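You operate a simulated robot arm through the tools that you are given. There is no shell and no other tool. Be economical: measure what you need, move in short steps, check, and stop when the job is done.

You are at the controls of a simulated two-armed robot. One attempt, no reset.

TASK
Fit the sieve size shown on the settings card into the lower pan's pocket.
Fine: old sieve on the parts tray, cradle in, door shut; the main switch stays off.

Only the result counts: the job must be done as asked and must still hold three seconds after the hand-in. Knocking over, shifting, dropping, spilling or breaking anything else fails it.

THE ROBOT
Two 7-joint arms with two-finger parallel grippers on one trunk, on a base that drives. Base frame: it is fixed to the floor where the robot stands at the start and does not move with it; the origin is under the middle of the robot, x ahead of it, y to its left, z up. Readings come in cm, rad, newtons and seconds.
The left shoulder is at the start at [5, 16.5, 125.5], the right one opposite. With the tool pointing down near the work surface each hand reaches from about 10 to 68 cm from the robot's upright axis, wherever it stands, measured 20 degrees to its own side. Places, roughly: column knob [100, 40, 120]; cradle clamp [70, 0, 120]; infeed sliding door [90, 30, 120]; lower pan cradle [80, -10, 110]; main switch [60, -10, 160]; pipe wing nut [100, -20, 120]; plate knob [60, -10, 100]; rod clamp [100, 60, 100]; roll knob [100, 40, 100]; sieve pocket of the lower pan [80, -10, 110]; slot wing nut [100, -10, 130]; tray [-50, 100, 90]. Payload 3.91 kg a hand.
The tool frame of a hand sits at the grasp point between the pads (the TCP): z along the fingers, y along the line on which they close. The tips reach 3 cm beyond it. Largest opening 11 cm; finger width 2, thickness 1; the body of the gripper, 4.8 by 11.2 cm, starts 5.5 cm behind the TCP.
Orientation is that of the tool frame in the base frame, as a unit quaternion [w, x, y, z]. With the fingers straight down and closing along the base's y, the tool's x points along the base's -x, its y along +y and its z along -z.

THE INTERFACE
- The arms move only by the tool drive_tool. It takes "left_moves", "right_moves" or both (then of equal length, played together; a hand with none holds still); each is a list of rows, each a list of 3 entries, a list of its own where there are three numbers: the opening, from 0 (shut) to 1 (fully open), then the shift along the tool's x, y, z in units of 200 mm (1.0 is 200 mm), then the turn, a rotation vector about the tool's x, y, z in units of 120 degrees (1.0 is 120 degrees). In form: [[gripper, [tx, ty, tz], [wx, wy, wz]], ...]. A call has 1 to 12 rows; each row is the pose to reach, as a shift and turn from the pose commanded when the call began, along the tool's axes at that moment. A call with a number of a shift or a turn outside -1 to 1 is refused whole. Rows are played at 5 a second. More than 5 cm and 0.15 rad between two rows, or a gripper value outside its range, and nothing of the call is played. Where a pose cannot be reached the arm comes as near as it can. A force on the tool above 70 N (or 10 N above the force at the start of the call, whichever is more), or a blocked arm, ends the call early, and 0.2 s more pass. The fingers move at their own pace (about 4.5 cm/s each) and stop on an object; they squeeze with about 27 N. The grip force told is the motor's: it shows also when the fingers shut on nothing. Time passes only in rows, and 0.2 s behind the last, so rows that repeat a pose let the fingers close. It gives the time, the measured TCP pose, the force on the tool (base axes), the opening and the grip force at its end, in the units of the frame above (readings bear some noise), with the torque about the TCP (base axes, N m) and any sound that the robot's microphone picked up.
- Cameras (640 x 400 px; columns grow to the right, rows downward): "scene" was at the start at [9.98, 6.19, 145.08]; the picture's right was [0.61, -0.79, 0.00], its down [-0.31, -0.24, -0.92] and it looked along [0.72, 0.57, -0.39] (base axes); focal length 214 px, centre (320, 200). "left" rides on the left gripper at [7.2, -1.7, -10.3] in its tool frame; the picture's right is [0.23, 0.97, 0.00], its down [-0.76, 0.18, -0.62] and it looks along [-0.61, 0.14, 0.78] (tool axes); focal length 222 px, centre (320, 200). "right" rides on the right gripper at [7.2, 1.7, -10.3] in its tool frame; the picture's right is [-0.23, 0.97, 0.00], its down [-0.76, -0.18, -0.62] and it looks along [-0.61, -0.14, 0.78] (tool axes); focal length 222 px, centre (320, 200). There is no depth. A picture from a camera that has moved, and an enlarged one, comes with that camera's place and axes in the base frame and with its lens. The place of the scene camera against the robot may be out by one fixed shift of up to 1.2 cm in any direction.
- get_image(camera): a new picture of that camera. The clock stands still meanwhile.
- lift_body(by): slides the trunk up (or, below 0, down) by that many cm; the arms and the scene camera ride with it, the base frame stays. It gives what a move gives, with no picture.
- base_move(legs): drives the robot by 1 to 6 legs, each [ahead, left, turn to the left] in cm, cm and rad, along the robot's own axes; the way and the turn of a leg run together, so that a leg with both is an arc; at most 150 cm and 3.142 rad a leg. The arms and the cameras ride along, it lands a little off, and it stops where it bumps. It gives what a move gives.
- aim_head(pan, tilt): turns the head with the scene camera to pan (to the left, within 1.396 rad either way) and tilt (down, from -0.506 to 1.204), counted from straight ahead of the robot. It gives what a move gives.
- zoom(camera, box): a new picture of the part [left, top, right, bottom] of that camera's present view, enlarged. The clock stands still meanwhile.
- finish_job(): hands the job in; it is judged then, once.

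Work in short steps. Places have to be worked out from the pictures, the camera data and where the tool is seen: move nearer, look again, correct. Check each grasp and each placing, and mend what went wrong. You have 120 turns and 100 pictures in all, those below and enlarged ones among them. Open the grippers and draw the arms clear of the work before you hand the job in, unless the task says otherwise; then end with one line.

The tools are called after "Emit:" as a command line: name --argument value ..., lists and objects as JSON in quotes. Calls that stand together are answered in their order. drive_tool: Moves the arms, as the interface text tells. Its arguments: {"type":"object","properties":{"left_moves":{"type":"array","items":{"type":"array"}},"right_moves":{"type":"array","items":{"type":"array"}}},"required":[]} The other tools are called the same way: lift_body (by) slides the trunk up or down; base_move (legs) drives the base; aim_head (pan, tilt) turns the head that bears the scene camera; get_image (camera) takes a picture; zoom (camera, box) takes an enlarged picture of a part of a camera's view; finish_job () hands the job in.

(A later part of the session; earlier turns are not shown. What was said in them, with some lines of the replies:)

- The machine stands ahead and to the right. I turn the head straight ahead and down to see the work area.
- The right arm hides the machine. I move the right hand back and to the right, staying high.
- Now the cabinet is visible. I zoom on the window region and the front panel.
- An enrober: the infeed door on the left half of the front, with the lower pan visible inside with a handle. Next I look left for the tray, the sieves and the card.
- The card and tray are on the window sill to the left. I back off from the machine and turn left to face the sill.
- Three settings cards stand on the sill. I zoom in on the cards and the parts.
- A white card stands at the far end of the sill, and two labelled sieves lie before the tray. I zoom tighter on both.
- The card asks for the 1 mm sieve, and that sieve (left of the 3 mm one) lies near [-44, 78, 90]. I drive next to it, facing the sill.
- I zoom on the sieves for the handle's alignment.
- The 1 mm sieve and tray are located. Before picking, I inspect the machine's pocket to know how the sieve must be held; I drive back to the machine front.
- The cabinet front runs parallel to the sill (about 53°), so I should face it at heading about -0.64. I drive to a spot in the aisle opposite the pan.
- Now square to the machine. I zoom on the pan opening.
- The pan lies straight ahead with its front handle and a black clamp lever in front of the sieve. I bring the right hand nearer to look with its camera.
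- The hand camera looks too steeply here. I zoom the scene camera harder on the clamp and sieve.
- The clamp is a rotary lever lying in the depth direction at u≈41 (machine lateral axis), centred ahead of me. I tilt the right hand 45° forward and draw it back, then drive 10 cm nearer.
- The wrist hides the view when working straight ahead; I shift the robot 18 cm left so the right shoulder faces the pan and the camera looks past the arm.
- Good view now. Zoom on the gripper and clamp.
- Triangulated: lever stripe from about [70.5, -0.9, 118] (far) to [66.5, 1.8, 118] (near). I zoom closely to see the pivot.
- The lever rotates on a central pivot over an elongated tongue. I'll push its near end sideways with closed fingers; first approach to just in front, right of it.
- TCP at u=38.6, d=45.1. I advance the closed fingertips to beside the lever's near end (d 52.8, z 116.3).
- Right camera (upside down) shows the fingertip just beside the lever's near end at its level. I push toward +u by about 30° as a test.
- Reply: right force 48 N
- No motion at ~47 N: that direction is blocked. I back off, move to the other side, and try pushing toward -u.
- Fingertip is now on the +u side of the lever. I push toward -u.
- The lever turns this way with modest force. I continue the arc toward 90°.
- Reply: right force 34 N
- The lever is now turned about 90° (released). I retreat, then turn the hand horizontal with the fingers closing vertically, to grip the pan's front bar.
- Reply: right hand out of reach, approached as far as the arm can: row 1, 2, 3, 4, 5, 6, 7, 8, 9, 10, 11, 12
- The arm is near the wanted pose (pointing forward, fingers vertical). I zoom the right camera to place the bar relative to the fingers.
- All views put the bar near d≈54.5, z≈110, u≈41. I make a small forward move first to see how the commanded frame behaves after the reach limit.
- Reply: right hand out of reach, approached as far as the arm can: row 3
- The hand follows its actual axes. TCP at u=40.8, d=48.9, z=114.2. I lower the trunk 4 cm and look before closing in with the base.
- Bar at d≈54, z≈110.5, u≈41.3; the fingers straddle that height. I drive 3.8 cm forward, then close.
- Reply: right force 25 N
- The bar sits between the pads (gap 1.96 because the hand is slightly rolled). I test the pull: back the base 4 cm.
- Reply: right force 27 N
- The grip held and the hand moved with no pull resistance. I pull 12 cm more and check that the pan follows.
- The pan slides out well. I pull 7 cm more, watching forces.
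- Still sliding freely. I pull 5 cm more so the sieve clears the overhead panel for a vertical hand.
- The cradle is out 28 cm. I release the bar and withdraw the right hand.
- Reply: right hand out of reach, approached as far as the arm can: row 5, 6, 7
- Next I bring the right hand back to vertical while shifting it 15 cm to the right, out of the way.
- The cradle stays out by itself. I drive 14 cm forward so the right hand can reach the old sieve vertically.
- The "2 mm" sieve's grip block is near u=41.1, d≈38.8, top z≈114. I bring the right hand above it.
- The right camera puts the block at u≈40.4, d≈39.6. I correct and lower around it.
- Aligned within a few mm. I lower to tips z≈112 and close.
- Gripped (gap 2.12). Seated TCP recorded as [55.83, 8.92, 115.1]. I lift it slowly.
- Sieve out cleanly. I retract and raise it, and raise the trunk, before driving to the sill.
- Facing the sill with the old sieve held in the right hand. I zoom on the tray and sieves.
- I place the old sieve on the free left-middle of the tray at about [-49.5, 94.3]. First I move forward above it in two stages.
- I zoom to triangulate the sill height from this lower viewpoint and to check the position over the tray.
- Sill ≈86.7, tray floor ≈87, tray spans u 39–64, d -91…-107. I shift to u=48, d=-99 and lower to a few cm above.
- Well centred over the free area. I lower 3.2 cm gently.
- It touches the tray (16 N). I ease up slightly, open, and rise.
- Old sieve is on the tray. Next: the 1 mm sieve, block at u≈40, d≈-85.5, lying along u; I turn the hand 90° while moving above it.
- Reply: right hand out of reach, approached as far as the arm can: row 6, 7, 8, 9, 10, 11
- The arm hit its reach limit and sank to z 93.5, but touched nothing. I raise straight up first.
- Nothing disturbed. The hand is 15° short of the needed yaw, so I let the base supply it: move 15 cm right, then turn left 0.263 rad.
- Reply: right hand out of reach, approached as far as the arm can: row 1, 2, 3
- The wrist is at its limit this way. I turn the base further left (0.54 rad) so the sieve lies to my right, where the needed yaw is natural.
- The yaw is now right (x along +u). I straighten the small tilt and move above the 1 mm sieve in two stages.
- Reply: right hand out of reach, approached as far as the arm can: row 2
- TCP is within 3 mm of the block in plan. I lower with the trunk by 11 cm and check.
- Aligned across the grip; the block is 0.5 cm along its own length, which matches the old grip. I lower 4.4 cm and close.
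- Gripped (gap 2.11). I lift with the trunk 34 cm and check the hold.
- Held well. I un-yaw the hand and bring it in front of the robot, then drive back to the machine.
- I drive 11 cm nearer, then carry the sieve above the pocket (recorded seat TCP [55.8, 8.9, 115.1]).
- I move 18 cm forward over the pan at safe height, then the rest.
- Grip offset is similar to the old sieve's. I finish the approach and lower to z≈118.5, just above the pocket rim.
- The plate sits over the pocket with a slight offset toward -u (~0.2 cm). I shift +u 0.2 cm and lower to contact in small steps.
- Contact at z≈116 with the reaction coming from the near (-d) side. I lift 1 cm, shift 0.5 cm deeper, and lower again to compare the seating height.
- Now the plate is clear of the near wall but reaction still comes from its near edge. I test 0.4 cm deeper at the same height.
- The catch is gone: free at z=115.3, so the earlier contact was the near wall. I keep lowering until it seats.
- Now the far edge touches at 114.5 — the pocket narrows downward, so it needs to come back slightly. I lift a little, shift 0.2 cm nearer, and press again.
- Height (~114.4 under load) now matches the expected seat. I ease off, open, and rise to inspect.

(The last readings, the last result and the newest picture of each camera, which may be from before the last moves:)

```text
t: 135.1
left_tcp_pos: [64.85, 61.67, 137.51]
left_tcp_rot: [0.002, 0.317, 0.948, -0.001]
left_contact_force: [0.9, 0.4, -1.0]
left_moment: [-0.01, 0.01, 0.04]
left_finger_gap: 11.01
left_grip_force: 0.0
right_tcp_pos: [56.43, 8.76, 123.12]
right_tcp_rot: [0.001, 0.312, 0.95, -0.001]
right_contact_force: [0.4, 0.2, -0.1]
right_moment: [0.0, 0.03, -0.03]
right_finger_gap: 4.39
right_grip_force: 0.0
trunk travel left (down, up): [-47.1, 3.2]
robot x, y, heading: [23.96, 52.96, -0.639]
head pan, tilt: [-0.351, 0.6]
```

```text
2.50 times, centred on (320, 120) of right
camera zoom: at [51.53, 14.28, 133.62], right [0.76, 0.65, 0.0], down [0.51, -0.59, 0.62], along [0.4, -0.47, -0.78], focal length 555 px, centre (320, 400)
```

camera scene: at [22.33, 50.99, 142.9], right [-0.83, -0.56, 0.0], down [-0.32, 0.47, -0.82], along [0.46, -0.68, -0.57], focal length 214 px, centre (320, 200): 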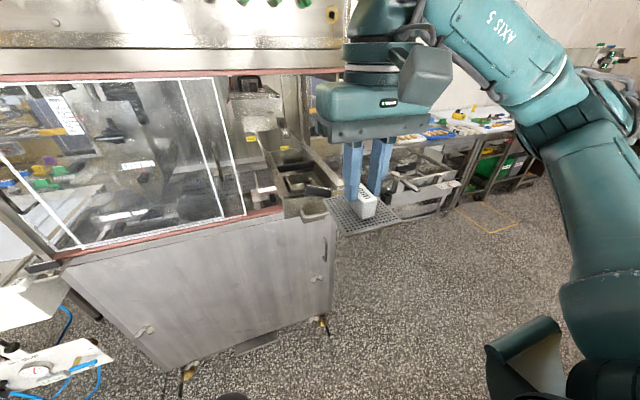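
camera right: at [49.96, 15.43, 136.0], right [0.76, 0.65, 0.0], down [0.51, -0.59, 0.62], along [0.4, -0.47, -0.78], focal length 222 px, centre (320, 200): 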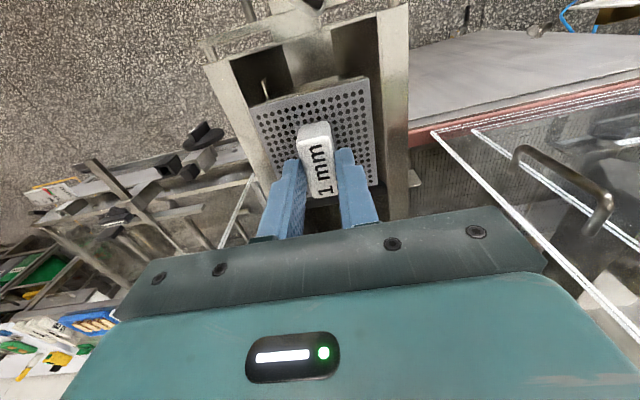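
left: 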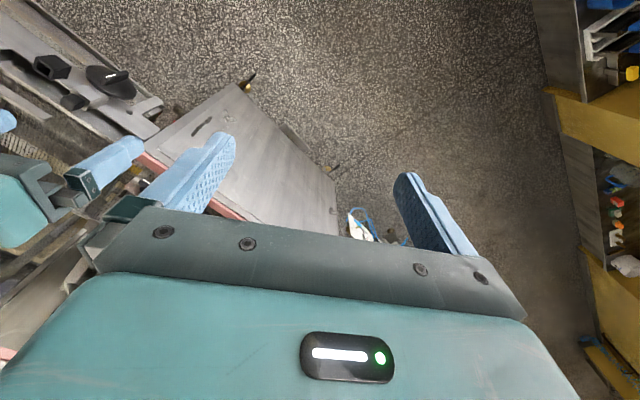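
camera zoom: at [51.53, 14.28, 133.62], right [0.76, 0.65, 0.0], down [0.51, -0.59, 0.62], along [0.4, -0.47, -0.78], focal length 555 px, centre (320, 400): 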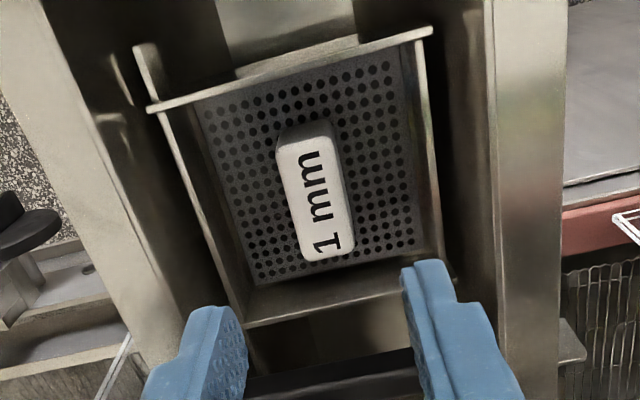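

The 1 mm sieve sits flat and centred in the pocket. Now I withdraw the hand, tilt it 45° with fingers spread to straddle the lever, to push the cradle in by its front wall.

Emit:
drive_tool --right_moves '[[0.4, [0.1, 0, -0.1], [0, 0, 0]], [0.5, [0.3, 0, -0.1], [0, 0, 0]], [0.75, [0.52, 0, -0.1], [0, 0, 0]], [0.75, [0.74, 0, -0.1], [0, 0, 0]], [0.75, [0.96, 0, -0.1], [0, 0, 0]]]'

Emit:
drive_tool --right_moves '[[0.75, [0.05, 0, 0], [0, -0.065, 0]], [0.75, [0.1, 0, 0], [0, -0.13, 0]], [0.75, [0.15, 0, 0], [0, -0.195, 0]], [0.75, [0.15, 0, 0], [0, -0.26, 0]], [0.75, [0.15, 0, 0], [0, -0.32, 0]], [0.75, [0.15, 0, 0], [0, -0.375, 0]]]'

Emit:
get_image --camera "right"

```text
t: 136.3
left_tcp_pos: [64.77, 61.68, 137.49]
left_tcp_rot: [0.002, 0.317, 0.948, -0.001]
left_contact_force: [0.2, -0.2, -0.4]
left_moment: [-0.02, -0.02, 0.03]
left_finger_gap: 11.0
left_grip_force: 0.0
right_tcp_pos: [40.8, 20.05, 125.38]
right_tcp_rot: [0.0, 0.312, 0.95, 0.0]
right_contact_force: [-0.7, -0.2, -0.6]
right_moment: [0.0, -0.02, 0.01]
right_finger_gap: 8.27
right_grip_force: 0.2
trunk travel left (down, up): [-47.1, 3.2]
robot x, y, heading: [24.1, 52.81, -0.646]
head pan, tilt: [-0.351, 0.6]
```

```text
t: 137.7
left_tcp_pos: [64.79, 61.68, 137.45]
left_tcp_rot: [0.002, 0.317, 0.949, -0.001]
left_contact_force: [0.8, -0.2, 0.6]
left_moment: [0.0, 0.0, 0.0]
left_finger_gap: 11.01
left_grip_force: 0.0
right_tcp_pos: [40.91, 21.46, 127.82]
right_tcp_rot: [0.364, 0.288, 0.877, -0.12]
right_contact_force: [-0.3, 1.0, -0.4]
right_moment: [-0.01, 0.01, -0.01]
right_finger_gap: 8.26
right_grip_force: 0.0
right hand out of reach, approached as far as the arm can: row 5, 6
trunk travel left (down, up): [-47.1, 3.2]
robot x, y, heading: [24.13, 53.05, -0.642]
head pan, tilt: [-0.351, 0.6]
```

```text
13 pictures are left
camera right: at [32.04, 30.21, 130.09], right [0.71, 0.69, 0.16], down [-0.03, -0.2, 0.98], along [0.71, -0.7, -0.12], focal length 222 px, centre (320, 200)
```

right: 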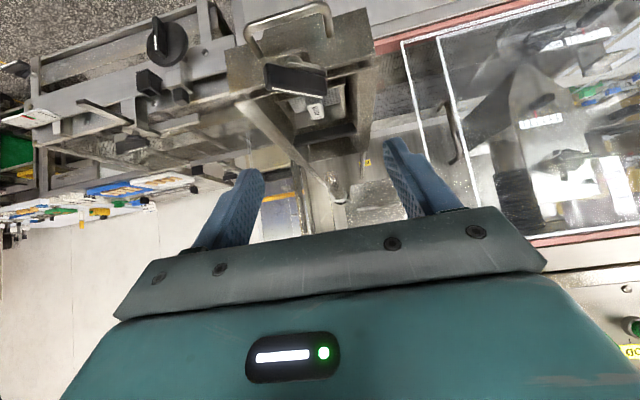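

Fingers straddle the lever zone. I lower with the trunk so the tips are at z≈113, centre on the pan, then approach.

Emit:
lift_body --by -12.6

Emit:
drive_tool --right_moves '[[0.75, [-0.05, -0.02, 0.05], [0, 0, 0]], [0.75, [-0.1, -0.035, 0.1], [0, 0, 0]], [0.75, [-0.15, -0.035, 0.15], [0, 0, 0]]]'

Emit:
get_image --camera "right"

```text
t: 139.2
left_tcp_pos: [64.78, 61.48, 124.84]
left_tcp_rot: [0.002, 0.316, 0.949, -0.001]
left_contact_force: [-0.8, -0.4, 0.5]
left_moment: [-0.02, 0.01, 0.0]
left_finger_gap: 10.99
left_grip_force: 0.0
right_tcp_pos: [41.14, 21.44, 115.25]
right_tcp_rot: [0.364, 0.289, 0.877, -0.12]
right_contact_force: [0.4, -0.5, -0.2]
right_moment: [0.02, 0.0, 0.01]
right_finger_gap: 8.24
right_grip_force: 0.0
trunk travel left (down, up): [-34.5, 15.8]
robot x, y, heading: [24.12, 52.88, -0.642]
head pan, tilt: [-0.351, 0.6]
```

```text
t: 140.0
left_tcp_pos: [64.91, 61.6, 124.95]
left_tcp_rot: [0.001, 0.316, 0.949, -0.001]
left_contact_force: [0.4, 0.0, -0.8]
left_moment: [0.0, 0.0, 0.03]
left_finger_gap: 11.0
left_grip_force: 0.0
right_tcp_pos: [43.95, 18.52, 115.2]
right_tcp_rot: [0.362, 0.288, 0.878, -0.119]
right_contact_force: [0.5, 0.3, -0.1]
right_moment: [-0.02, 0.0, 0.01]
right_finger_gap: 8.24
right_grip_force: 0.1
trunk travel left (down, up): [-34.5, 15.8]
robot x, y, heading: [24.25, 53.1, -0.645]
head pan, tilt: [-0.351, 0.6]
```

```text
12 pictures are left
camera right: at [34.99, 27.18, 117.53], right [0.71, 0.69, 0.16], down [-0.03, -0.2, 0.98], along [0.71, -0.7, -0.12], focal length 222 px, centre (320, 200)
```

right: 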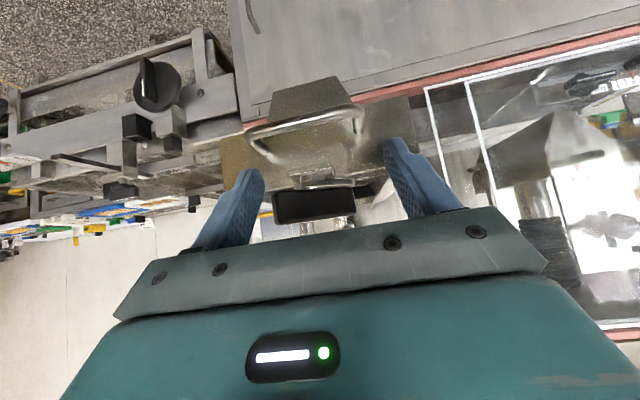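

Both fingers face the pan's front wall either side of the lever. I advance with the arm until contact.

Emit:
drive_tool --right_moves '[[0.75, [-0.05, 0, 0.05], [0, 0, 0]], [0.75, [-0.1, 0, 0.1], [0, 0, 0]], [0.75, [-0.14, 0, 0.14], [0, 0, 0]]]'

```text
t: 140.8
left_tcp_pos: [64.87, 61.69, 124.79]
left_tcp_rot: [0.002, 0.317, 0.949, -0.001]
left_contact_force: [0.5, 0.9, -0.1]
left_moment: [0.0, 0.0, -0.01]
left_finger_gap: 11.0
left_grip_force: 0.0
right_tcp_pos: [47.3, 16.22, 115.34]
right_tcp_rot: [0.363, 0.289, 0.878, -0.12]
right_contact_force: [-0.9, 1.6, 0.7]
right_moment: [0.01, 0.02, 0.1]
right_finger_gap: 8.28
right_grip_force: 0.1
trunk travel left (down, up): [-34.5, 15.8]
robot x, y, heading: [24.16, 53.43, -0.638]
head pan, tilt: [-0.351, 0.6]
```

Slight contact begins at tip d≈30. I push 12 cm with the arm and watch.

Emit:
drive_tool --right_moves '[[0.75, [-0.1, 0, 0.1], [0, 0, 0]], [0.75, [-0.2, 0, 0.2], [0, 0, 0]], [0.75, [-0.3, 0, 0.3], [0, 0, 0]], [0.75, [-0.4, 0, 0.4], [0, 0, 0]]]'

Emit:
get_image --camera "right"

```text
t: 141.8
left_tcp_pos: [64.92, 61.74, 124.9]
left_tcp_rot: [0.001, 0.316, 0.949, -0.002]
left_contact_force: [0.2, -0.7, 0.2]
left_moment: [0.02, 0.03, 0.0]
left_finger_gap: 11.02
left_grip_force: 0.0
right_tcp_pos: [56.33, 9.33, 115.48]
right_tcp_rot: [0.364, 0.289, 0.877, -0.121]
right_contact_force: [0.5, 1.6, 3.2]
right_moment: [0.1, -0.1, 0.06]
right_finger_gap: 8.32
right_grip_force: 0.5
trunk travel left (down, up): [-34.5, 15.8]
robot x, y, heading: [24.33, 53.41, -0.641]
head pan, tilt: [-0.351, 0.6]
```

```text
11 pictures are left
camera right: at [47.25, 18.11, 117.62], right [0.71, 0.69, 0.16], down [-0.03, -0.2, 0.98], along [0.71, -0.7, -0.12], focal length 222 px, centre (320, 200)
```

right: 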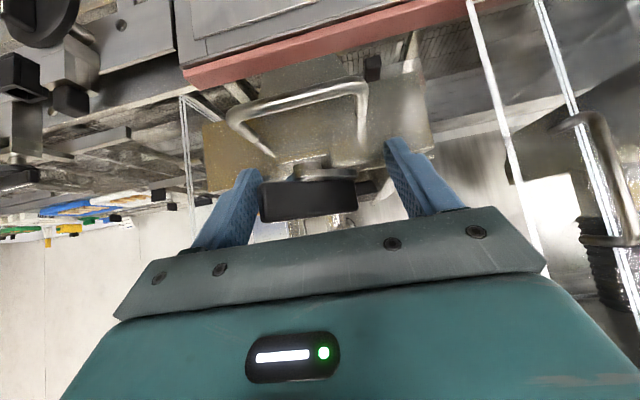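

The cradle is sliding in. I push 12 cm more with the base.

Emit:
base_move --legs '[[12, 0, 0]]'

```text
t: 143.1
left_tcp_pos: [74.56, 54.37, 124.96]
left_tcp_rot: [0.0, 0.317, 0.948, 0.0]
left_contact_force: [-0.1, 0.5, 0.4]
left_moment: [-0.01, -0.03, 0.0]
left_finger_gap: 11.01
left_grip_force: 0.1
right_tcp_pos: [65.88, 2.06, 115.2]
right_tcp_rot: [0.361, 0.29, 0.878, -0.121]
right_contact_force: [0.7, 0.6, 0.2]
right_moment: [0.02, 0.02, 0.0]
right_finger_gap: 8.27
right_grip_force: 0.1
trunk travel left (down, up): [-34.5, 15.8]
robot x, y, heading: [33.48, 45.53, -0.644]
head pan, tilt: [-0.351, 0.6]
```

TCP d=51.7. I push the remaining few cm with the arm in 1 cm steps, watching for the stop.

Emit:
drive_tool --right_moves '[[0.75, [-0.035, 0, 0.035], [0, 0, 0]], [0.75, [-0.07, 0, 0.07], [0, 0, 0]], [0.75, [-0.106, 0, 0.106], [0, 0, 0]]]'

Emit:
get_image --camera "right"

```text
t: 143.9
left_tcp_pos: [74.42, 54.27, 124.91]
left_tcp_rot: [0.002, 0.317, 0.948, 0.0]
left_contact_force: [0.2, -1.2, 0.1]
left_moment: [-0.02, 0.01, 0.01]
left_finger_gap: 10.97
left_grip_force: 0.1
right_tcp_pos: [68.33, 0.37, 115.11]
right_tcp_rot: [0.362, 0.289, 0.878, -0.12]
right_contact_force: [-1.6, 1.7, 0.7]
right_moment: [0.09, 0.04, 0.14]
right_finger_gap: 8.25
right_grip_force: 0.3
trunk travel left (down, up): [-34.5, 15.8]
robot x, y, heading: [33.61, 45.34, -0.643]
head pan, tilt: [-0.351, 0.6]
```

```text
10 pictures are left
camera right: at [59.26, 9.08, 117.45], right [0.71, 0.69, 0.16], down [-0.02, -0.2, 0.98], along [0.7, -0.7, -0.13], focal length 222 px, centre (320, 200)
```

right: 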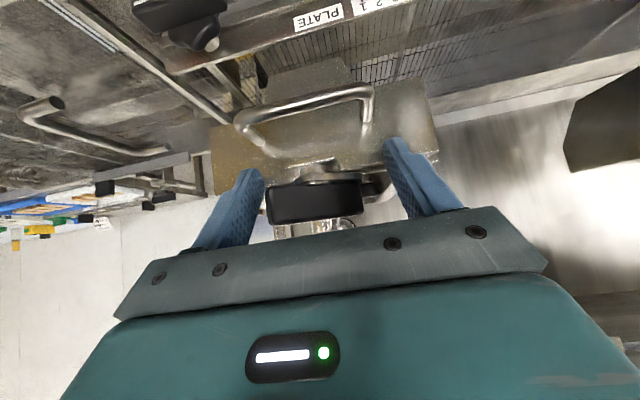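

Not yet at the stop (tip 56.8). I continue in 0.5 cm steps.

Emit:
drive_tool --right_moves '[[0.75, [-0.018, 0, 0.018], [0, 0, 0]], [0.75, [-0.035, 0, 0.035], [0, 0, 0]], [0.75, [-0.053, 0, 0.053], [0, 0, 0]], [0.75, [-0.07, 0, 0.07], [0, 0, 0]]]'

```text
t: 144.9
left_tcp_pos: [73.82, 54.82, 125.18]
left_tcp_rot: [0.007, 0.317, 0.948, -0.002]
left_contact_force: [-0.3, 0.1, -0.5]
left_moment: [-0.02, -0.01, 0.01]
left_finger_gap: 11.0
left_grip_force: 0.1
right_tcp_pos: [69.06, 0.13, 115.59]
right_tcp_rot: [0.364, 0.284, 0.879, -0.119]
right_contact_force: [-39.4, 26.5, 5.9]
right_moment: [0.59, 0.73, 2.15]
right_finger_gap: 8.04
right_grip_force: 0.3
trunk travel left (down, up): [-34.5, 15.8]
robot x, y, heading: [33.5, 46.28, -0.645]
head pan, tilt: [-0.351, 0.6]
```

Firm stop reached (47 N) — the cradle is in. I back off, close the fingers and go to the +u end of the lever, in front of it, to turn it back to clamped.

Emit:
drive_tool --right_moves '[[0.75, [0.1, 0, -0.1], [0, 0, 0]], [0.75, [0.2, 0, -0.2], [0, 0, 0]], [0.5, [0.283, 0, -0.283], [0, 0, 0]], [0, [0.22, 0.05, -0.34], [0, 0, 0]], [0, [0.166, 0.11, -0.4], [0, 0, 0]], [0, [0.166, 0.11, -0.4], [0, 0, 0]], [0, [0.166, 0.11, -0.4], [0, 0, 0]], [0, [0.109, 0.11, -0.343], [0, 0, 0]]]'

Emit:
get_image --camera "right"

```text
t: 146.7
left_tcp_pos: [74.53, 54.32, 124.85]
left_tcp_rot: [0.002, 0.316, 0.949, 0.0]
left_contact_force: [-0.5, -0.7, 0.3]
left_moment: [-0.01, 0.03, 0.01]
left_finger_gap: 11.0
left_grip_force: 0.1
right_tcp_pos: [66.17, 4.71, 118.35]
right_tcp_rot: [0.361, 0.289, 0.878, -0.12]
right_contact_force: [0.6, -0.1, 0.1]
right_moment: [0.01, -0.01, 0.02]
right_finger_gap: 0.0
right_grip_force: 27.2
trunk travel left (down, up): [-34.5, 15.8]
robot x, y, heading: [33.63, 46.01, -0.646]
head pan, tilt: [-0.351, 0.6]
```

```text
9 pictures are left
camera right: at [57.05, 13.48, 120.8], right [0.71, 0.69, 0.16], down [-0.02, -0.2, 0.98], along [0.7, -0.7, -0.13], focal length 222 px, centre (320, 200)
```

right: 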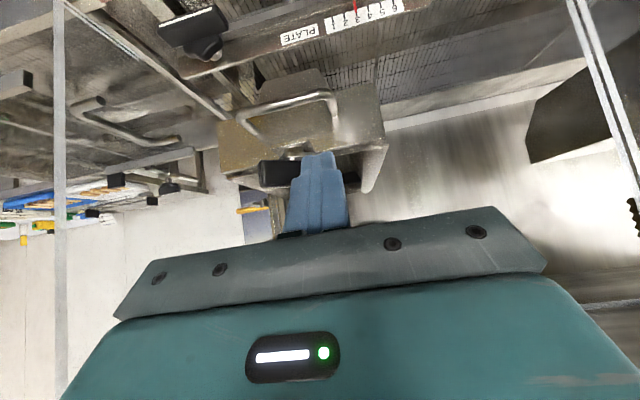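

The closed finger stands in front of the lever's +u end. I push it along the arc toward +d to turn it back 90°.

Emit:
drive_tool --right_moves '[[0, [-0.005, -0.03, 0.005], [0, 0, 0]], [0, [-0.027, -0.03, 0.027], [0, 0, 0]], [0, [-0.055, -0.015, 0.055], [0, 0, 0]], [0, [-0.083, -0.005, 0.083], [0, 0, 0]], [0, [-0.111, -0.015, 0.111], [0, 0, 0]], [0, [-0.14, -0.04, 0.14], [0, 0, 0]]]'

Emit:
get_image --camera "right"

```text
t: 148.1
left_tcp_pos: [74.38, 54.56, 125.0]
left_tcp_rot: [0.002, 0.317, 0.948, -0.001]
left_contact_force: [0.4, -0.7, 0.0]
left_moment: [0.0, -0.03, 0.0]
left_finger_gap: 10.99
left_grip_force: 0.2
right_tcp_pos: [68.64, 2.27, 118.51]
right_tcp_rot: [0.361, 0.286, 0.88, -0.119]
right_contact_force: [-9.2, 18.0, 0.7]
right_moment: [0.32, 0.13, 0.02]
right_finger_gap: 0.0
right_grip_force: 26.8
trunk travel left (down, up): [-34.5, 15.8]
robot x, y, heading: [33.74, 46.09, -0.642]
head pan, tilt: [-0.351, 0.6]
```

```text
8 pictures are left
camera right: at [59.52, 10.94, 120.91], right [0.7, 0.69, 0.16], down [-0.02, -0.2, 0.98], along [0.71, -0.69, -0.13], focal length 222 px, centre (320, 200)
```

right: 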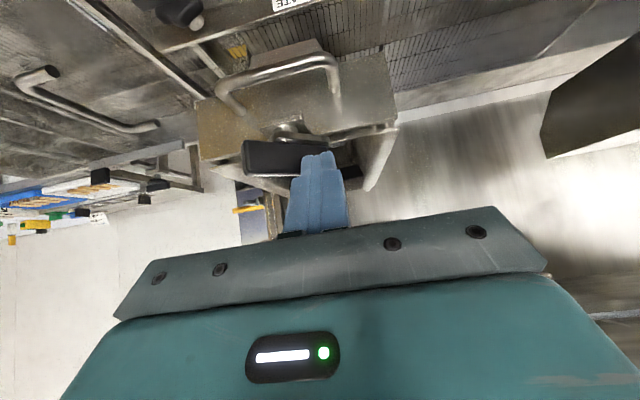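

The lever is ~2 cm deeper than I assumed; contact has just begun (18 N). I continue the arc further in.

Emit:
drive_tool --right_moves '[[0, [-0.007, 0.03, 0.007], [0, 0, 0]], [0, [-0.025, 0.035, 0.025], [0, 0, 0]], [0, [-0.046, 0.03, 0.046], [0, 0, 0]], [0, [-0.064, 0.025, 0.064], [0, 0, 0]], [0, [-0.088, 0, 0.088], [0, 0, 0]]]'

Emit:
get_image --camera "right"

```text
t: 149.3
left_tcp_pos: [74.07, 55.06, 125.05]
left_tcp_rot: [0.005, 0.318, 0.948, -0.002]
left_contact_force: [0.0, 0.2, -0.5]
left_moment: [-0.01, -0.02, 0.01]
left_finger_gap: 11.01
left_grip_force: 0.1
right_tcp_pos: [70.46, 1.19, 118.97]
right_tcp_rot: [0.366, 0.283, 0.879, -0.119]
right_contact_force: [-20.6, 33.2, 14.7]
right_moment: [0.39, 0.27, 0.0]
right_finger_gap: 0.0
right_grip_force: 27.6
trunk travel left (down, up): [-34.5, 15.8]
robot x, y, heading: [33.98, 46.02, -0.644]
head pan, tilt: [-0.351, 0.6]
```

```text
7 pictures are left
camera right: at [61.33, 9.76, 121.19], right [0.7, 0.7, 0.16], down [-0.03, -0.2, 0.98], along [0.71, -0.69, -0.12], focal length 222 px, centre (320, 200)
```

right: 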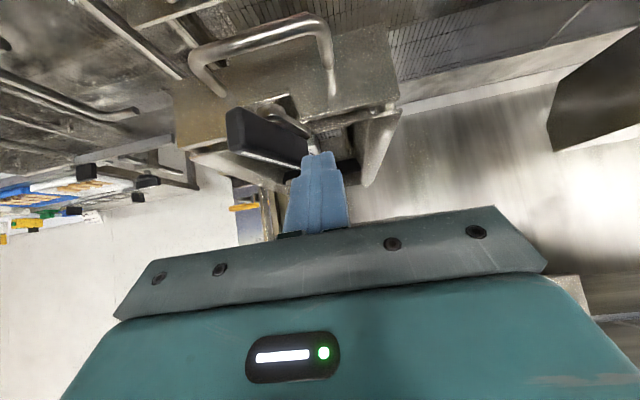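

The lever is about halfway round. I go round to its near end and push that toward +u to finish.

Emit:
drive_tool --right_moves '[[0, [0.1, 0, -0.1], [0, 0, 0]], [0, [0.212, 0, -0.212], [0, 0, 0]], [0, [0.212, -0.13, -0.212], [0, 0, 0]], [0, [0.212, -0.26, -0.212], [0, 0, 0]], [0, [0.14, -0.26, -0.14], [0, 0, 0]], [0, [0.074, -0.26, -0.074], [0, 0, 0]]]'

Emit:
get_image --camera "right"

```text
t: 150.2
left_tcp_pos: [74.56, 54.7, 124.95]
left_tcp_rot: [0.001, 0.315, 0.949, -0.001]
left_contact_force: [-0.4, -1.0, 0.2]
left_moment: [0.05, 0.01, 0.01]
left_finger_gap: 11.03
left_grip_force: 0.0
right_tcp_pos: [65.27, 3.8, 118.71]
right_tcp_rot: [0.376, 0.263, 0.883, -0.1]
right_contact_force: [19.6, 24.0, 7.1]
right_moment: [0.36, -0.37, 0.2]
right_finger_gap: 0.0
right_grip_force: 27.0
trunk travel left (down, up): [-34.5, 15.8]
robot x, y, heading: [34.08, 45.96, -0.639]
head pan, tilt: [-0.351, 0.6]
stopped in row 4 (right hand): the force on the tool passed its limit (the readings are from after the stop); the commanded pose is now the measured one
```

```text
6 pictures are left
camera right: at [55.66, 11.83, 120.84], right [0.66, 0.73, 0.18], down [-0.04, -0.21, 0.98], along [0.75, -0.65, -0.11], focal length 222 px, centre (320, 200)
```

right: 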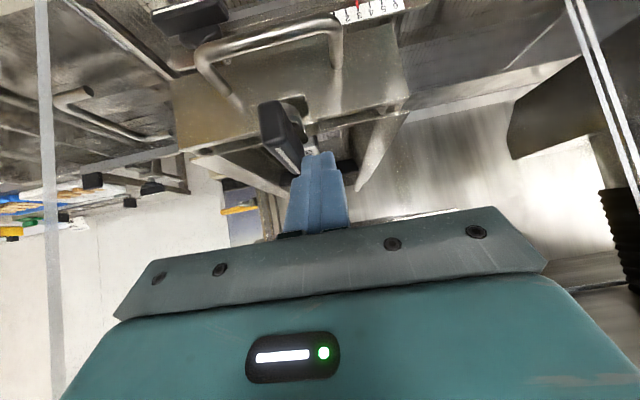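

The finger caught the lever's near end while crossing. I retreat up and over, straighten the slight yaw, and come down on its -u side.

Emit:
drive_tool --right_moves '[[0, [0, 0.05, -0.1], [0.01, 0, 0.01]], [0, [0, 0.05, -0.25], [0.0206, 0, 0.0206]], [0, [0, -0.1, -0.27], [0.0206, 0, 0.0206]], [0, [0, -0.245, -0.25], [0.0206, 0, 0.0206]], [0, [-0.067, -0.245, -0.05], [0.0206, 0, 0.0206]], [0, [-0.12, -0.245, 0.11], [0.0206, 0, 0.0206]]]'

Emit:
get_image --camera "right"

```text
t: 151.6
left_tcp_pos: [74.39, 54.56, 124.87]
left_tcp_rot: [0.002, 0.315, 0.949, -0.001]
left_contact_force: [-0.3, 0.3, -0.8]
left_moment: [0.0, -0.04, -0.03]
left_finger_gap: 11.0
left_grip_force: 0.0
right_tcp_pos: [64.99, -3.02, 118.49]
right_tcp_rot: [0.366, 0.299, 0.874, -0.116]
right_contact_force: [0.8, 0.2, 0.8]
right_moment: [0.02, 0.02, 0.0]
right_finger_gap: 0.0
right_grip_force: 27.0
trunk travel left (down, up): [-34.5, 15.8]
robot x, y, heading: [33.96, 45.73, -0.644]
head pan, tilt: [-0.351, 0.6]
```

```text
5 pictures are left
camera right: at [56.04, 5.89, 120.69], right [0.72, 0.67, 0.18], down [-0.04, -0.21, 0.98], along [0.7, -0.71, -0.12], focal length 222 px, centre (320, 200)
```

right: 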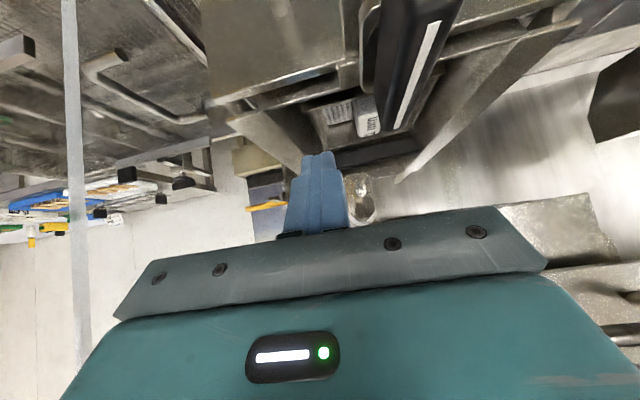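

The retreat dragged the cradle out about 10 cm (the finger hooked the lever), though the lever itself now lies in the clamped direction and the sieve is still seated. I withdraw up and back, and spread the fingers to push the cradle in again.

Emit:
drive_tool --right_moves '[[0, [0, 0, -0.2], [0, 0, 0]], [0, [0, 0, -0.42], [0, 0, 0]], [0.4, [0.1, 0.05, -0.55], [0, 0, 0]], [0.75, [0.2, 0.12, -0.65], [0, 0, 0]], [0.75, [0.27, 0.185, -0.72], [0, 0, 0]], [0.75, [0.27, 0.185, -0.72], [0, 0, 0]], [0.75, [0.4, 0.185, -0.59], [0, 0, 0]], [0.75, [0.52, 0.185, -0.47], [0, 0, 0]], [0.75, [0.615, 0.185, -0.373], [0, 0, 0]]]'

Emit:
get_image --camera "right"

```text
t: 153.6
left_tcp_pos: [74.51, 54.52, 124.89]
left_tcp_rot: [0.001, 0.316, 0.949, 0.0]
left_contact_force: [0.9, 0.4, 0.6]
left_moment: [-0.01, 0.01, -0.03]
left_finger_gap: 10.99
left_grip_force: 0.1
right_tcp_pos: [56.14, 8.71, 114.98]
right_tcp_rot: [0.367, 0.298, 0.874, -0.116]
right_contact_force: [-0.5, -0.1, 0.0]
right_moment: [0.04, -0.02, -0.02]
right_finger_gap: 8.24
right_grip_force: 0.0
trunk travel left (down, up): [-34.5, 15.8]
robot x, y, heading: [33.72, 45.79, -0.641]
head pan, tilt: [-0.351, 0.6]
```

```text
4 pictures are left
camera right: at [47.17, 17.43, 117.25], right [0.72, 0.67, 0.18], down [-0.04, -0.21, 0.98], along [0.7, -0.71, -0.12], focal length 222 px, centre (320, 200)
```

right: 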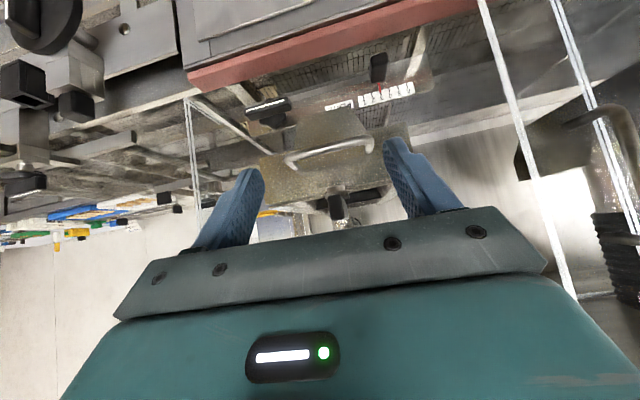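

Bar is now at about d≈48, i.e. 6 cm out; lever along depth. I push forward again to the stop, checking the force.

Emit:
drive_tool --right_moves '[[0.75, [-0.12, 0.02, 0.12], [0, 0, 0]], [0.75, [-0.24, 0.02, 0.24], [0, 0, 0]], [0.75, [-0.35, 0.02, 0.35], [0, 0, 0]], [0.75, [-0.4, 0.02, 0.4], [0, 0, 0]]]'

```text
t: 154.6
left_tcp_pos: [74.46, 54.56, 124.89]
left_tcp_rot: [0.001, 0.316, 0.949, 0.0]
left_contact_force: [-0.4, 0.1, -0.2]
left_moment: [0.01, -0.02, -0.01]
left_finger_gap: 11.02
left_grip_force: 0.0
right_tcp_pos: [65.45, 2.15, 115.28]
right_tcp_rot: [0.367, 0.298, 0.873, -0.117]
right_contact_force: [-2.4, 2.4, 1.6]
right_moment: [0.09, -0.07, 0.17]
right_finger_gap: 8.31
right_grip_force: 0.3
trunk travel left (down, up): [-34.5, 15.8]
robot x, y, heading: [33.97, 45.73, -0.642]
head pan, tilt: [-0.351, 0.6]
```

Light pushing contact at d=51.3; moving with it. I continue toward the stop at ≈55.4.

Emit:
drive_tool --right_moves '[[0.75, [-0.035, 0, 0.035], [0, 0, 0]], [0.75, [-0.07, 0, 0.07], [0, 0, 0]], [0.75, [-0.106, 0, 0.106], [0, 0, 0]], [0.75, [-0.141, 0, 0.141], [0, 0, 0]], [0.75, [-0.165, 0, 0.165], [0, 0, 0]]]'

```text
t: 155.8
left_tcp_pos: [74.18, 54.8, 125.0]
left_tcp_rot: [0.003, 0.316, 0.949, -0.001]
left_contact_force: [0.4, -0.7, -0.7]
left_moment: [-0.03, 0.0, 0.03]
left_finger_gap: 10.97
left_grip_force: 0.1
right_tcp_pos: [68.48, -0.4, 115.34]
right_tcp_rot: [0.368, 0.296, 0.873, -0.117]
right_contact_force: [-22.1, 17.1, 2.6]
right_moment: [0.4, 0.16, 1.41]
right_finger_gap: 8.24
right_grip_force: 0.2
trunk travel left (down, up): [-34.5, 15.8]
robot x, y, heading: [33.83, 45.75, -0.642]
head pan, tilt: [-0.351, 0.6]
```

At the stop again (28 N at d=55.2): cradle in, lever along depth. I retreat straight back along -d with fingers spread so nothing is hooked.

Emit:
drive_tool --right_moves '[[0.75, [0.1, 0, -0.1], [0, 0, 0]], [0.75, [0.24, 0, -0.24], [0, 0, 0]], [0.75, [0.38, 0, -0.38], [0, 0, 0]], [0.75, [0.52, 0, -0.52], [0, 0, 0]], [0.75, [0.56, -0.1, -0.62], [0, 0, 0]], [0.75, [0.56, -0.25, -0.7], [0, 0, 0]], [0.75, [0.56, -0.45, -0.75], [0, 0, 0]], [0.75, [0.56, -0.65, -0.8], [0, 0, 0]]]'

Emit:
aim_head --pan 0.05 --tilt 0.4

Emit:
get_image --camera "scene"

```text
t: 157.6
left_tcp_pos: [74.37, 54.51, 124.95]
left_tcp_rot: [0.002, 0.316, 0.949, 0.001]
left_contact_force: [-0.2, -0.2, 0.6]
left_moment: [0.0, -0.02, -0.01]
left_finger_gap: 11.01
left_grip_force: 0.0
right_tcp_pos: [45.86, 0.63, 118.3]
right_tcp_rot: [0.367, 0.297, 0.874, -0.116]
right_contact_force: [-0.1, -0.3, -0.4]
right_moment: [-0.01, -0.01, -0.02]
right_finger_gap: 8.27
right_grip_force: 0.1
trunk travel left (down, up): [-34.5, 15.8]
robot x, y, heading: [33.48, 46.02, -0.639]
head pan, tilt: [-0.351, 0.6]
```

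```text
t: 158.4
left_tcp_pos: [74.5, 54.5, 124.8]
left_tcp_rot: [0.002, 0.316, 0.949, 0.0]
left_contact_force: [-0.2, 0.5, 0.2]
left_moment: [-0.03, -0.03, 0.01]
left_finger_gap: 10.98
left_grip_force: 0.0
right_tcp_pos: [45.89, 0.65, 118.35]
right_tcp_rot: [0.367, 0.298, 0.873, -0.116]
right_contact_force: [0.2, -0.2, 0.7]
right_moment: [0.0, 0.02, 0.01]
right_finger_gap: 8.27
right_grip_force: 0.0
trunk travel left (down, up): [-34.5, 15.8]
robot x, y, heading: [33.87, 45.91, -0.638]
head pan, tilt: [0.051, 0.4]
```

```text
3 pictures are left
camera scene: at [43.57, 39.44, 132.13], right [-0.56, -0.83, 0.0], down [-0.32, 0.22, -0.92], along [0.76, -0.51, -0.39], focal length 214 px, centre (320, 200)
```

scene: 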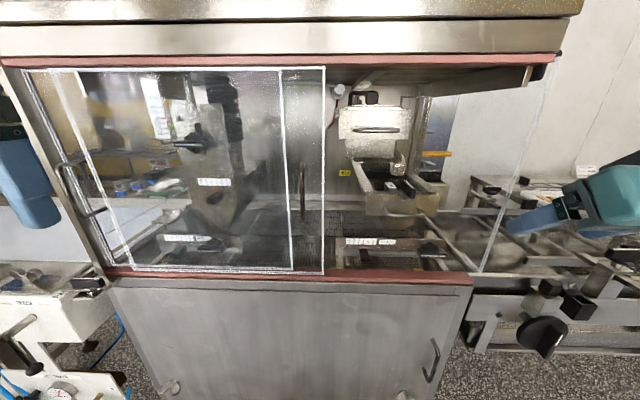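

Two bypass panes are visible: the front door pane (right edge u≈58.6, vertical handle at u≈62.5, z 114–124) is slid left and leaves the cradle opening uncovered. To shut it I push that handle toward -u. First I strafe left 22 cm.

Emit:
base_move --legs '[[0, 22, 0]]'

Emit:
drive_tool --right_moves '[[0.2, [-0.02, 0.2, -0.02], [0, 0, 0]], [0, [-0.064, 0.4, -0.064], [0, 0, 0]], [0, [-0.064, 0.6, -0.064], [0, 0, 0]], [0, [-0.064, 0.76, -0.064], [0, 0, 0]], [0, [-0.064, 0.76, -0.064], [0, 0, 0]]]'

```text
t: 160.1
left_tcp_pos: [87.67, 72.07, 124.83]
left_tcp_rot: [0.001, 0.316, 0.949, -0.001]
left_contact_force: [0.9, 0.0, 0.7]
left_moment: [-0.04, 0.02, 0.01]
left_finger_gap: 11.01
left_grip_force: 0.1
right_tcp_pos: [59.02, 18.18, 118.36]
right_tcp_rot: [0.366, 0.298, 0.874, -0.116]
right_contact_force: [-0.4, 0.0, 0.3]
right_moment: [0.01, -0.02, -0.04]
right_finger_gap: 8.26
right_grip_force: 0.1
trunk travel left (down, up): [-34.5, 15.8]
robot x, y, heading: [47.12, 63.62, -0.644]
head pan, tilt: [0.051, 0.4]
```

```text
t: 161.3
left_tcp_pos: [87.56, 72.08, 124.99]
left_tcp_rot: [0.002, 0.315, 0.949, 0.001]
left_contact_force: [0.0, -0.6, 0.1]
left_moment: [-0.03, 0.0, 0.0]
left_finger_gap: 11.01
left_grip_force: 0.1
right_tcp_pos: [68.19, 30.38, 120.34]
right_tcp_rot: [0.367, 0.3, 0.873, -0.117]
right_contact_force: [0.6, -0.6, 0.4]
right_moment: [0.05, 0.0, 0.0]
right_finger_gap: 0.01
right_grip_force: 22.1
trunk travel left (down, up): [-34.5, 15.8]
robot x, y, heading: [46.62, 63.21, -0.644]
head pan, tilt: [0.051, 0.4]
```

TCP at u=65, d=36.7. I check with the right camera before moving in beside the handle.

Emit:
get_image --camera "right"

```text
2 pictures are left
camera right: at [59.32, 39.26, 122.64], right [0.72, 0.67, 0.18], down [-0.04, -0.21, 0.98], along [0.69, -0.71, -0.12], focal length 222 px, centre (320, 200)
```

right: 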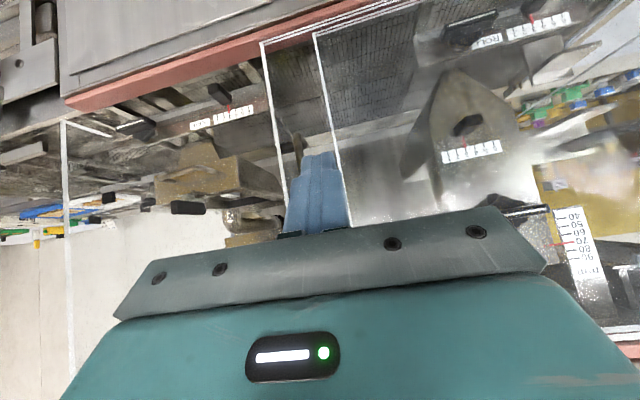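

The handle's lower end shows just left of the finger (u≈62), with clearance. I advance 7.4 cm so the fingertip is beside the handle, then start pushing toward -u.

Emit:
drive_tool --right_moves '[[0, [-0.1, 0, 0.1], [0, 0, 0]], [0, [-0.2, 0, 0.2], [0, 0, 0]], [0, [-0.262, 0, 0.262], [0, 0, 0]]]'

Emit:
drive_tool --right_moves '[[0, [0, -0.06, 0], [0, 0, 0]], [0, [0, -0.12, 0], [0, 0, 0]], [0, [0, -0.18, 0], [0, 0, 0]], [0, [0, -0.24, 0], [0, 0, 0]]]'

```text
t: 162.1
left_tcp_pos: [87.8, 72.11, 124.84]
left_tcp_rot: [0.002, 0.315, 0.949, 0.0]
left_contact_force: [0.0, -0.8, -0.2]
left_moment: [-0.01, 0.0, -0.03]
left_finger_gap: 11.03
left_grip_force: 0.0
right_tcp_pos: [74.07, 25.8, 120.45]
right_tcp_rot: [0.366, 0.299, 0.873, -0.117]
right_contact_force: [0.1, -0.2, -0.4]
right_moment: [-0.02, 0.03, -0.01]
right_finger_gap: 0.0
right_grip_force: 26.8
trunk travel left (down, up): [-34.5, 15.8]
robot x, y, heading: [47.0, 63.41, -0.643]
head pan, tilt: [0.051, 0.4]
```

```text
t: 163.1
left_tcp_pos: [87.72, 72.13, 124.97]
left_tcp_rot: [0.001, 0.316, 0.949, 0.0]
left_contact_force: [0.6, 0.6, -0.1]
left_moment: [0.02, -0.01, 0.0]
left_finger_gap: 11.0
left_grip_force: 0.1
right_tcp_pos: [71.15, 21.89, 120.3]
right_tcp_rot: [0.366, 0.299, 0.873, -0.116]
right_contact_force: [4.6, 1.6, -0.8]
right_moment: [-0.01, -0.1, 0.16]
right_finger_gap: 0.02
right_grip_force: 27.1
trunk travel left (down, up): [-34.5, 15.8]
robot x, y, heading: [47.23, 63.13, -0.642]
head pan, tilt: [0.051, 0.4]
```

The handle gives with only ~4 N: the door slides. I continue the push by strafing the base right 26 cm.

Emit:
base_move --legs '[[0, -13, 0], [0, -13, 0]]'

```text
t: 165.3
left_tcp_pos: [72.1, 51.19, 125.0]
left_tcp_rot: [0.002, 0.317, 0.948, 0.0]
left_contact_force: [0.3, -1.3, 0.0]
left_moment: [-0.01, -0.02, 0.01]
left_finger_gap: 11.02
left_grip_force: 0.0
right_tcp_pos: [55.38, 0.92, 120.39]
right_tcp_rot: [0.366, 0.301, 0.872, -0.118]
right_contact_force: [-0.2, -0.4, -1.2]
right_moment: [0.01, -0.03, 0.0]
right_finger_gap: 0.0
right_grip_force: 27.3
trunk travel left (down, up): [-34.5, 15.8]
robot x, y, heading: [31.14, 42.64, -0.647]
head pan, tilt: [0.051, 0.4]
```

Now at u=33.7. I push on with the arm in 1 cm steps until the stop.

Emit:
drive_tool --right_moves '[[0, [0, -0.05, 0], [0, 0, 0]], [0, [0, -0.1, 0], [0, 0, 0]], [0, [0, -0.15, 0], [0, 0, 0]], [0, [0, -0.2, 0], [0, 0, 0]]]'

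```text
t: 166.3
left_tcp_pos: [72.02, 51.12, 124.96]
left_tcp_rot: [0.002, 0.317, 0.948, -0.001]
left_contact_force: [-0.4, 0.1, -0.2]
left_moment: [-0.01, 0.02, 0.01]
left_finger_gap: 10.99
left_grip_force: 0.0
right_tcp_pos: [53.02, -1.98, 120.31]
right_tcp_rot: [0.366, 0.3, 0.873, -0.118]
right_contact_force: [0.5, 0.7, 0.0]
right_moment: [0.0, 0.0, 0.0]
right_finger_gap: 0.01
right_grip_force: 26.6
trunk travel left (down, up): [-34.5, 15.8]
robot x, y, heading: [31.12, 42.29, -0.643]
head pan, tilt: [0.051, 0.4]
```

Emit:
drive_tool --right_moves '[[0, [0, -0.05, 0], [0, 0, 0]], [0, [0, -0.1, 0], [0, 0, 0]], [0, [0, -0.15, 0], [0, 0, 0]]]'

Emit:
aim_head --pan 0.0 --tilt 0.45

Emit:
get_image --camera "scene"

```text
t: 167.1
left_tcp_pos: [71.96, 51.07, 124.89]
left_tcp_rot: [0.002, 0.317, 0.948, 0.0]
left_contact_force: [0.2, -0.3, 0.0]
left_moment: [-0.02, -0.02, -0.01]
left_finger_gap: 10.99
left_grip_force: 0.1
right_tcp_pos: [51.17, -4.6, 120.33]
right_tcp_rot: [0.367, 0.3, 0.873, -0.117]
right_contact_force: [0.2, 0.1, -1.0]
right_moment: [-0.01, -0.04, 0.04]
right_finger_gap: 0.0
right_grip_force: 27.4
trunk travel left (down, up): [-34.5, 15.8]
robot x, y, heading: [31.46, 42.96, -0.64]
head pan, tilt: [0.051, 0.4]
```

```text
t: 167.7
left_tcp_pos: [72.15, 51.19, 124.91]
left_tcp_rot: [0.001, 0.317, 0.948, 0.0]
left_contact_force: [-0.6, 0.2, -0.1]
left_moment: [0.01, -0.02, -0.01]
left_finger_gap: 10.98
left_grip_force: 0.1
right_tcp_pos: [51.06, -4.47, 120.2]
right_tcp_rot: [0.366, 0.301, 0.873, -0.118]
right_contact_force: [0.2, -0.8, 0.2]
right_moment: [0.01, -0.02, -0.01]
right_finger_gap: 0.01
right_grip_force: 26.3
trunk travel left (down, up): [-34.5, 15.8]
robot x, y, heading: [31.54, 42.51, -0.649]
head pan, tilt: [0.0, 0.45]
```

```text
1 pictures are left
camera scene: at [40.77, 35.88, 131.67], right [-0.6, -0.8, 0.0], down [-0.35, 0.26, -0.9], along [0.72, -0.54, -0.43], focal length 214 px, centre (320, 200)
```

scene: 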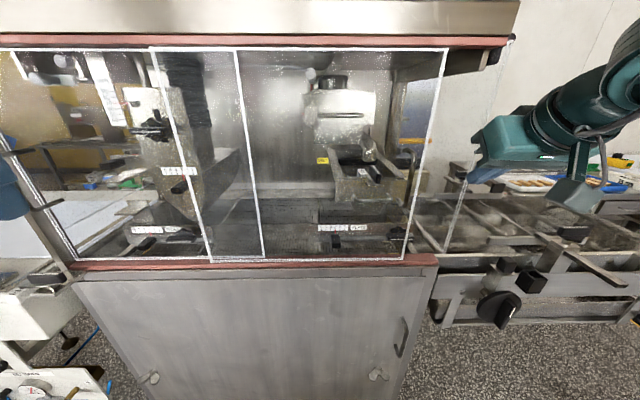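

The door has moved 24 cm, but the finger slipped off the handle; its right edge is at u≈34 with about 7 cm to go to the frame end (u≈27). I back off, return to the handle's +u side (handle ≈38), and re-engage slightly deeper.

Emit:
drive_tool --right_moves '[[0, [0.13, 0, -0.13], [0, 0, 0]], [0, [0.247, 0, -0.247], [0, 0, 0]], [0, [0.247, 0.24, -0.247], [0, 0, 0]], [0, [0.247, 0.48, -0.247], [0, 0, 0]], [0, [0.247, 0.73, -0.247], [0, 0, 0]], [0, [0.1, 0.73, -0.1], [0, 0, 0]], [0, [0.0, 0.73, 0.0], [0, 0, 0]], [0, [-0.045, 0.73, 0.045], [0, 0, 0]]]'

Emit:
drive_tool --right_moves '[[0, [0, -0.04, 0], [0, 0, 0]], [0, [0, -0.08, 0], [0, 0, 0]], [0, [0, -0.12, 0], [0, 0, 0]], [0, [0, -0.16, 0], [0, 0, 0]], [0, [0, -0.2, 0], [0, 0, 0]]]'

```text
t: 169.5
left_tcp_pos: [72.13, 51.1, 124.84]
left_tcp_rot: [0.003, 0.318, 0.948, 0.0]
left_contact_force: [-0.6, -0.2, -1.0]
left_moment: [-0.04, -0.01, 0.02]
left_finger_gap: 11.0
left_grip_force: 0.0
right_tcp_pos: [61.14, 6.27, 120.7]
right_tcp_rot: [0.366, 0.301, 0.873, -0.117]
right_contact_force: [0.1, -0.3, 0.4]
right_moment: [0.01, 0.02, 0.02]
right_finger_gap: 0.0
right_grip_force: 27.3
trunk travel left (down, up): [-34.5, 15.8]
robot x, y, heading: [31.2, 42.91, -0.646]
head pan, tilt: [0.0, 0.45]
```

```text
t: 170.7
left_tcp_pos: [72.15, 51.17, 124.9]
left_tcp_rot: [0.002, 0.317, 0.949, 0.0]
left_contact_force: [-0.2, 0.6, 0.0]
left_moment: [0.03, 0.02, 0.02]
left_finger_gap: 10.99
left_grip_force: 0.1
right_tcp_pos: [58.77, 3.2, 120.51]
right_tcp_rot: [0.367, 0.3, 0.873, -0.117]
right_contact_force: [4.9, 2.6, 3.7]
right_moment: [-0.04, -0.09, 0.11]
right_finger_gap: 0.01
right_grip_force: 27.2
trunk travel left (down, up): [-34.5, 15.8]
robot x, y, heading: [31.08, 42.64, -0.643]
head pan, tilt: [0.0, 0.45]
```

Engaged again (5 N). I continue slowly to the stop.

Emit:
drive_tool --right_moves '[[0, [0, -0.035, 0], [0, 0, 0]], [0, [0, -0.07, 0], [0, 0, 0]], [0, [0, -0.105, 0], [0, 0, 0]], [0, [0, -0.14, 0], [0, 0, 0]], [0, [0, -0.175, 0], [0, 0, 0]], [0, [0, -0.21, 0], [0, 0, 0]]]'

```text
t: 172.1
left_tcp_pos: [72.19, 51.22, 124.83]
left_tcp_rot: [0.001, 0.316, 0.949, -0.001]
left_contact_force: [0.1, 0.3, 0.0]
left_moment: [0.0, -0.01, 0.01]
left_finger_gap: 10.98
left_grip_force: 0.1
right_tcp_pos: [56.07, -0.14, 120.39]
right_tcp_rot: [0.366, 0.3, 0.873, -0.117]
right_contact_force: [3.9, 1.9, 0.7]
right_moment: [0.02, -0.04, 0.09]
right_finger_gap: 0.02
right_grip_force: 26.9
trunk travel left (down, up): [-34.5, 15.8]
robot x, y, heading: [31.46, 42.85, -0.645]
head pan, tilt: [0.0, 0.45]
```

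Still sliding. A few cm more in 0.5 cm steps.

Emit:
drive_tool --right_moves '[[0, [0, -0.025, 0], [0, 0, 0]], [0, [0, -0.05, 0], [0, 0, 0]], [0, [0, -0.075, 0], [0, 0, 0]], [0, [0, -0.1, 0], [0, 0, 0]]]'

```text
t: 173.1
left_tcp_pos: [72.19, 51.26, 124.88]
left_tcp_rot: [0.001, 0.316, 0.949, -0.001]
left_contact_force: [-0.3, 0.1, 0.3]
left_moment: [0.01, 0.02, 0.0]
left_finger_gap: 11.02
left_grip_force: 0.0
right_tcp_pos: [55.0, -1.72, 120.37]
right_tcp_rot: [0.366, 0.301, 0.873, -0.118]
right_contact_force: [5.9, 1.2, 3.4]
right_moment: [-0.09, -0.05, 0.12]
right_finger_gap: 0.0
right_grip_force: 27.1
trunk travel left (down, up): [-34.5, 15.8]
robot x, y, heading: [31.28, 42.74, -0.644]
head pan, tilt: [0.0, 0.45]
```

Emit:
drive_tool --right_moves '[[0, [0, -0.025, 0], [0, 0, 0]], [0, [0, -0.05, 0], [0, 0, 0]], [0, [0, -0.075, 0], [0, 0, 0]], [0, [0, -0.1, 0], [0, 0, 0]]]'

```text
t: 174.1
left_tcp_pos: [72.26, 51.41, 124.8]
left_tcp_rot: [0.001, 0.317, 0.948, -0.002]
left_contact_force: [0.1, 0.8, 0.3]
left_moment: [0.03, 0.01, 0.02]
left_finger_gap: 11.01
left_grip_force: 0.2
right_tcp_pos: [54.06, -2.85, 120.27]
right_tcp_rot: [0.366, 0.297, 0.874, -0.116]
right_contact_force: [14.9, 15.6, -0.8]
right_moment: [0.19, -0.15, 0.49]
right_finger_gap: 0.0
right_grip_force: 27.4
trunk travel left (down, up): [-34.5, 15.8]
robot x, y, heading: [31.44, 42.52, -0.641]
head pan, tilt: [0.0, 0.45]
```

Force jumped to 21 N: the door is at its stop, shut. I release and draw the hand back clear.

Emit:
drive_tool --right_moves '[[0, [0, 0.05, 0], [0, 0, 0]], [0, [0.1, 0.06, -0.1], [0, 0, 0]], [0, [0.25, 0.06, -0.25], [0, 0, 0]], [0.3, [0.4, 0, -0.4], [0, 0, 0]], [0.5, [0.45, -0.15, -0.5], [0, 0, 0]], [0.5, [0.45, -0.35, -0.55], [0, 0, 0]], [0.5, [0.45, -0.5, -0.6], [0, 0, 0]]]'

Emit:
base_move --legs '[[-12, 0, 0]]'

Emit:
zoom --camera "scene" --box '[200, 60, 500, 280]'

```text
t: 175.7
left_tcp_pos: [71.93, 51.13, 124.9]
left_tcp_rot: [0.002, 0.317, 0.949, 0.001]
left_contact_force: [-0.6, 0.0, 0.4]
left_moment: [0.0, -0.01, 0.0]
left_finger_gap: 11.0
left_grip_force: 0.0
right_tcp_pos: [35.5, -2.25, 121.92]
right_tcp_rot: [0.366, 0.3, 0.873, -0.118]
right_contact_force: [-1.1, 1.3, 0.8]
right_moment: [0.0, -0.02, 0.01]
right_finger_gap: 5.47
right_grip_force: 0.0
trunk travel left (down, up): [-34.5, 15.8]
robot x, y, heading: [31.51, 42.8, -0.647]
head pan, tilt: [0.0, 0.45]
```

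```text
t: 177.0
left_tcp_pos: [62.52, 58.37, 124.91]
left_tcp_rot: [0.002, 0.318, 0.948, -0.001]
left_contact_force: [-0.2, -0.2, 0.5]
left_moment: [0.02, -0.02, 0.02]
left_finger_gap: 11.01
left_grip_force: 0.0
right_tcp_pos: [26.03, 4.95, 122.04]
right_tcp_rot: [0.367, 0.301, 0.872, -0.117]
right_contact_force: [0.1, 0.2, -0.3]
right_moment: [0.03, -0.02, 0.03]
right_finger_gap: 5.51
right_grip_force: 0.0
trunk travel left (down, up): [-34.5, 15.8]
robot x, y, heading: [22.23, 50.04, -0.646]
head pan, tilt: [0.0, 0.45]
```

```text
1.82 times, centred on (350, 170) of scene
camera zoom: at [31.22, 43.05, 131.68], right [-0.6, -0.8, 0.0], down [-0.35, 0.26, -0.9], along [0.72, -0.54, -0.43], focal length 390 px, centre (266, 254)
```

zoom: 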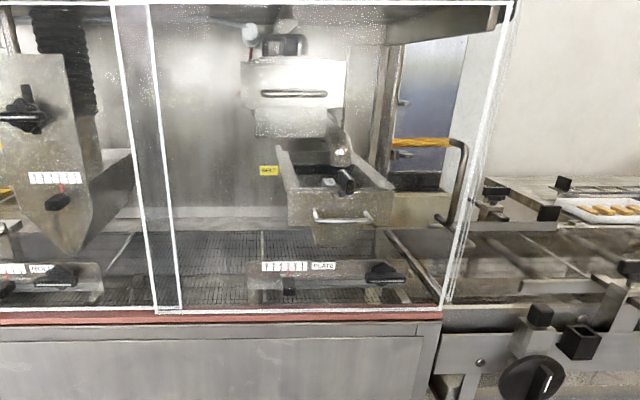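

Door shut with its edge at the right frame and the handle at the end. The cradle bar is back at its original place, and the 1 mm sieve is visible in the pocket. The main switch was not touched, and both arms are clear with grippers open. I hand in.

Emit:
finish_job

```text
The job is handed in.
```

I fitted the 1 mm sieve from the settings card into the lower pan's pocket, put the old 2 mm sieve on the parts tray, pushed the cradle in to its stop and shut the door; the main switch was not touched. The cradle clamp lever looked about 20° short of its starting position in the last picture, and I left it there rather than reopen the door with no pictures left.
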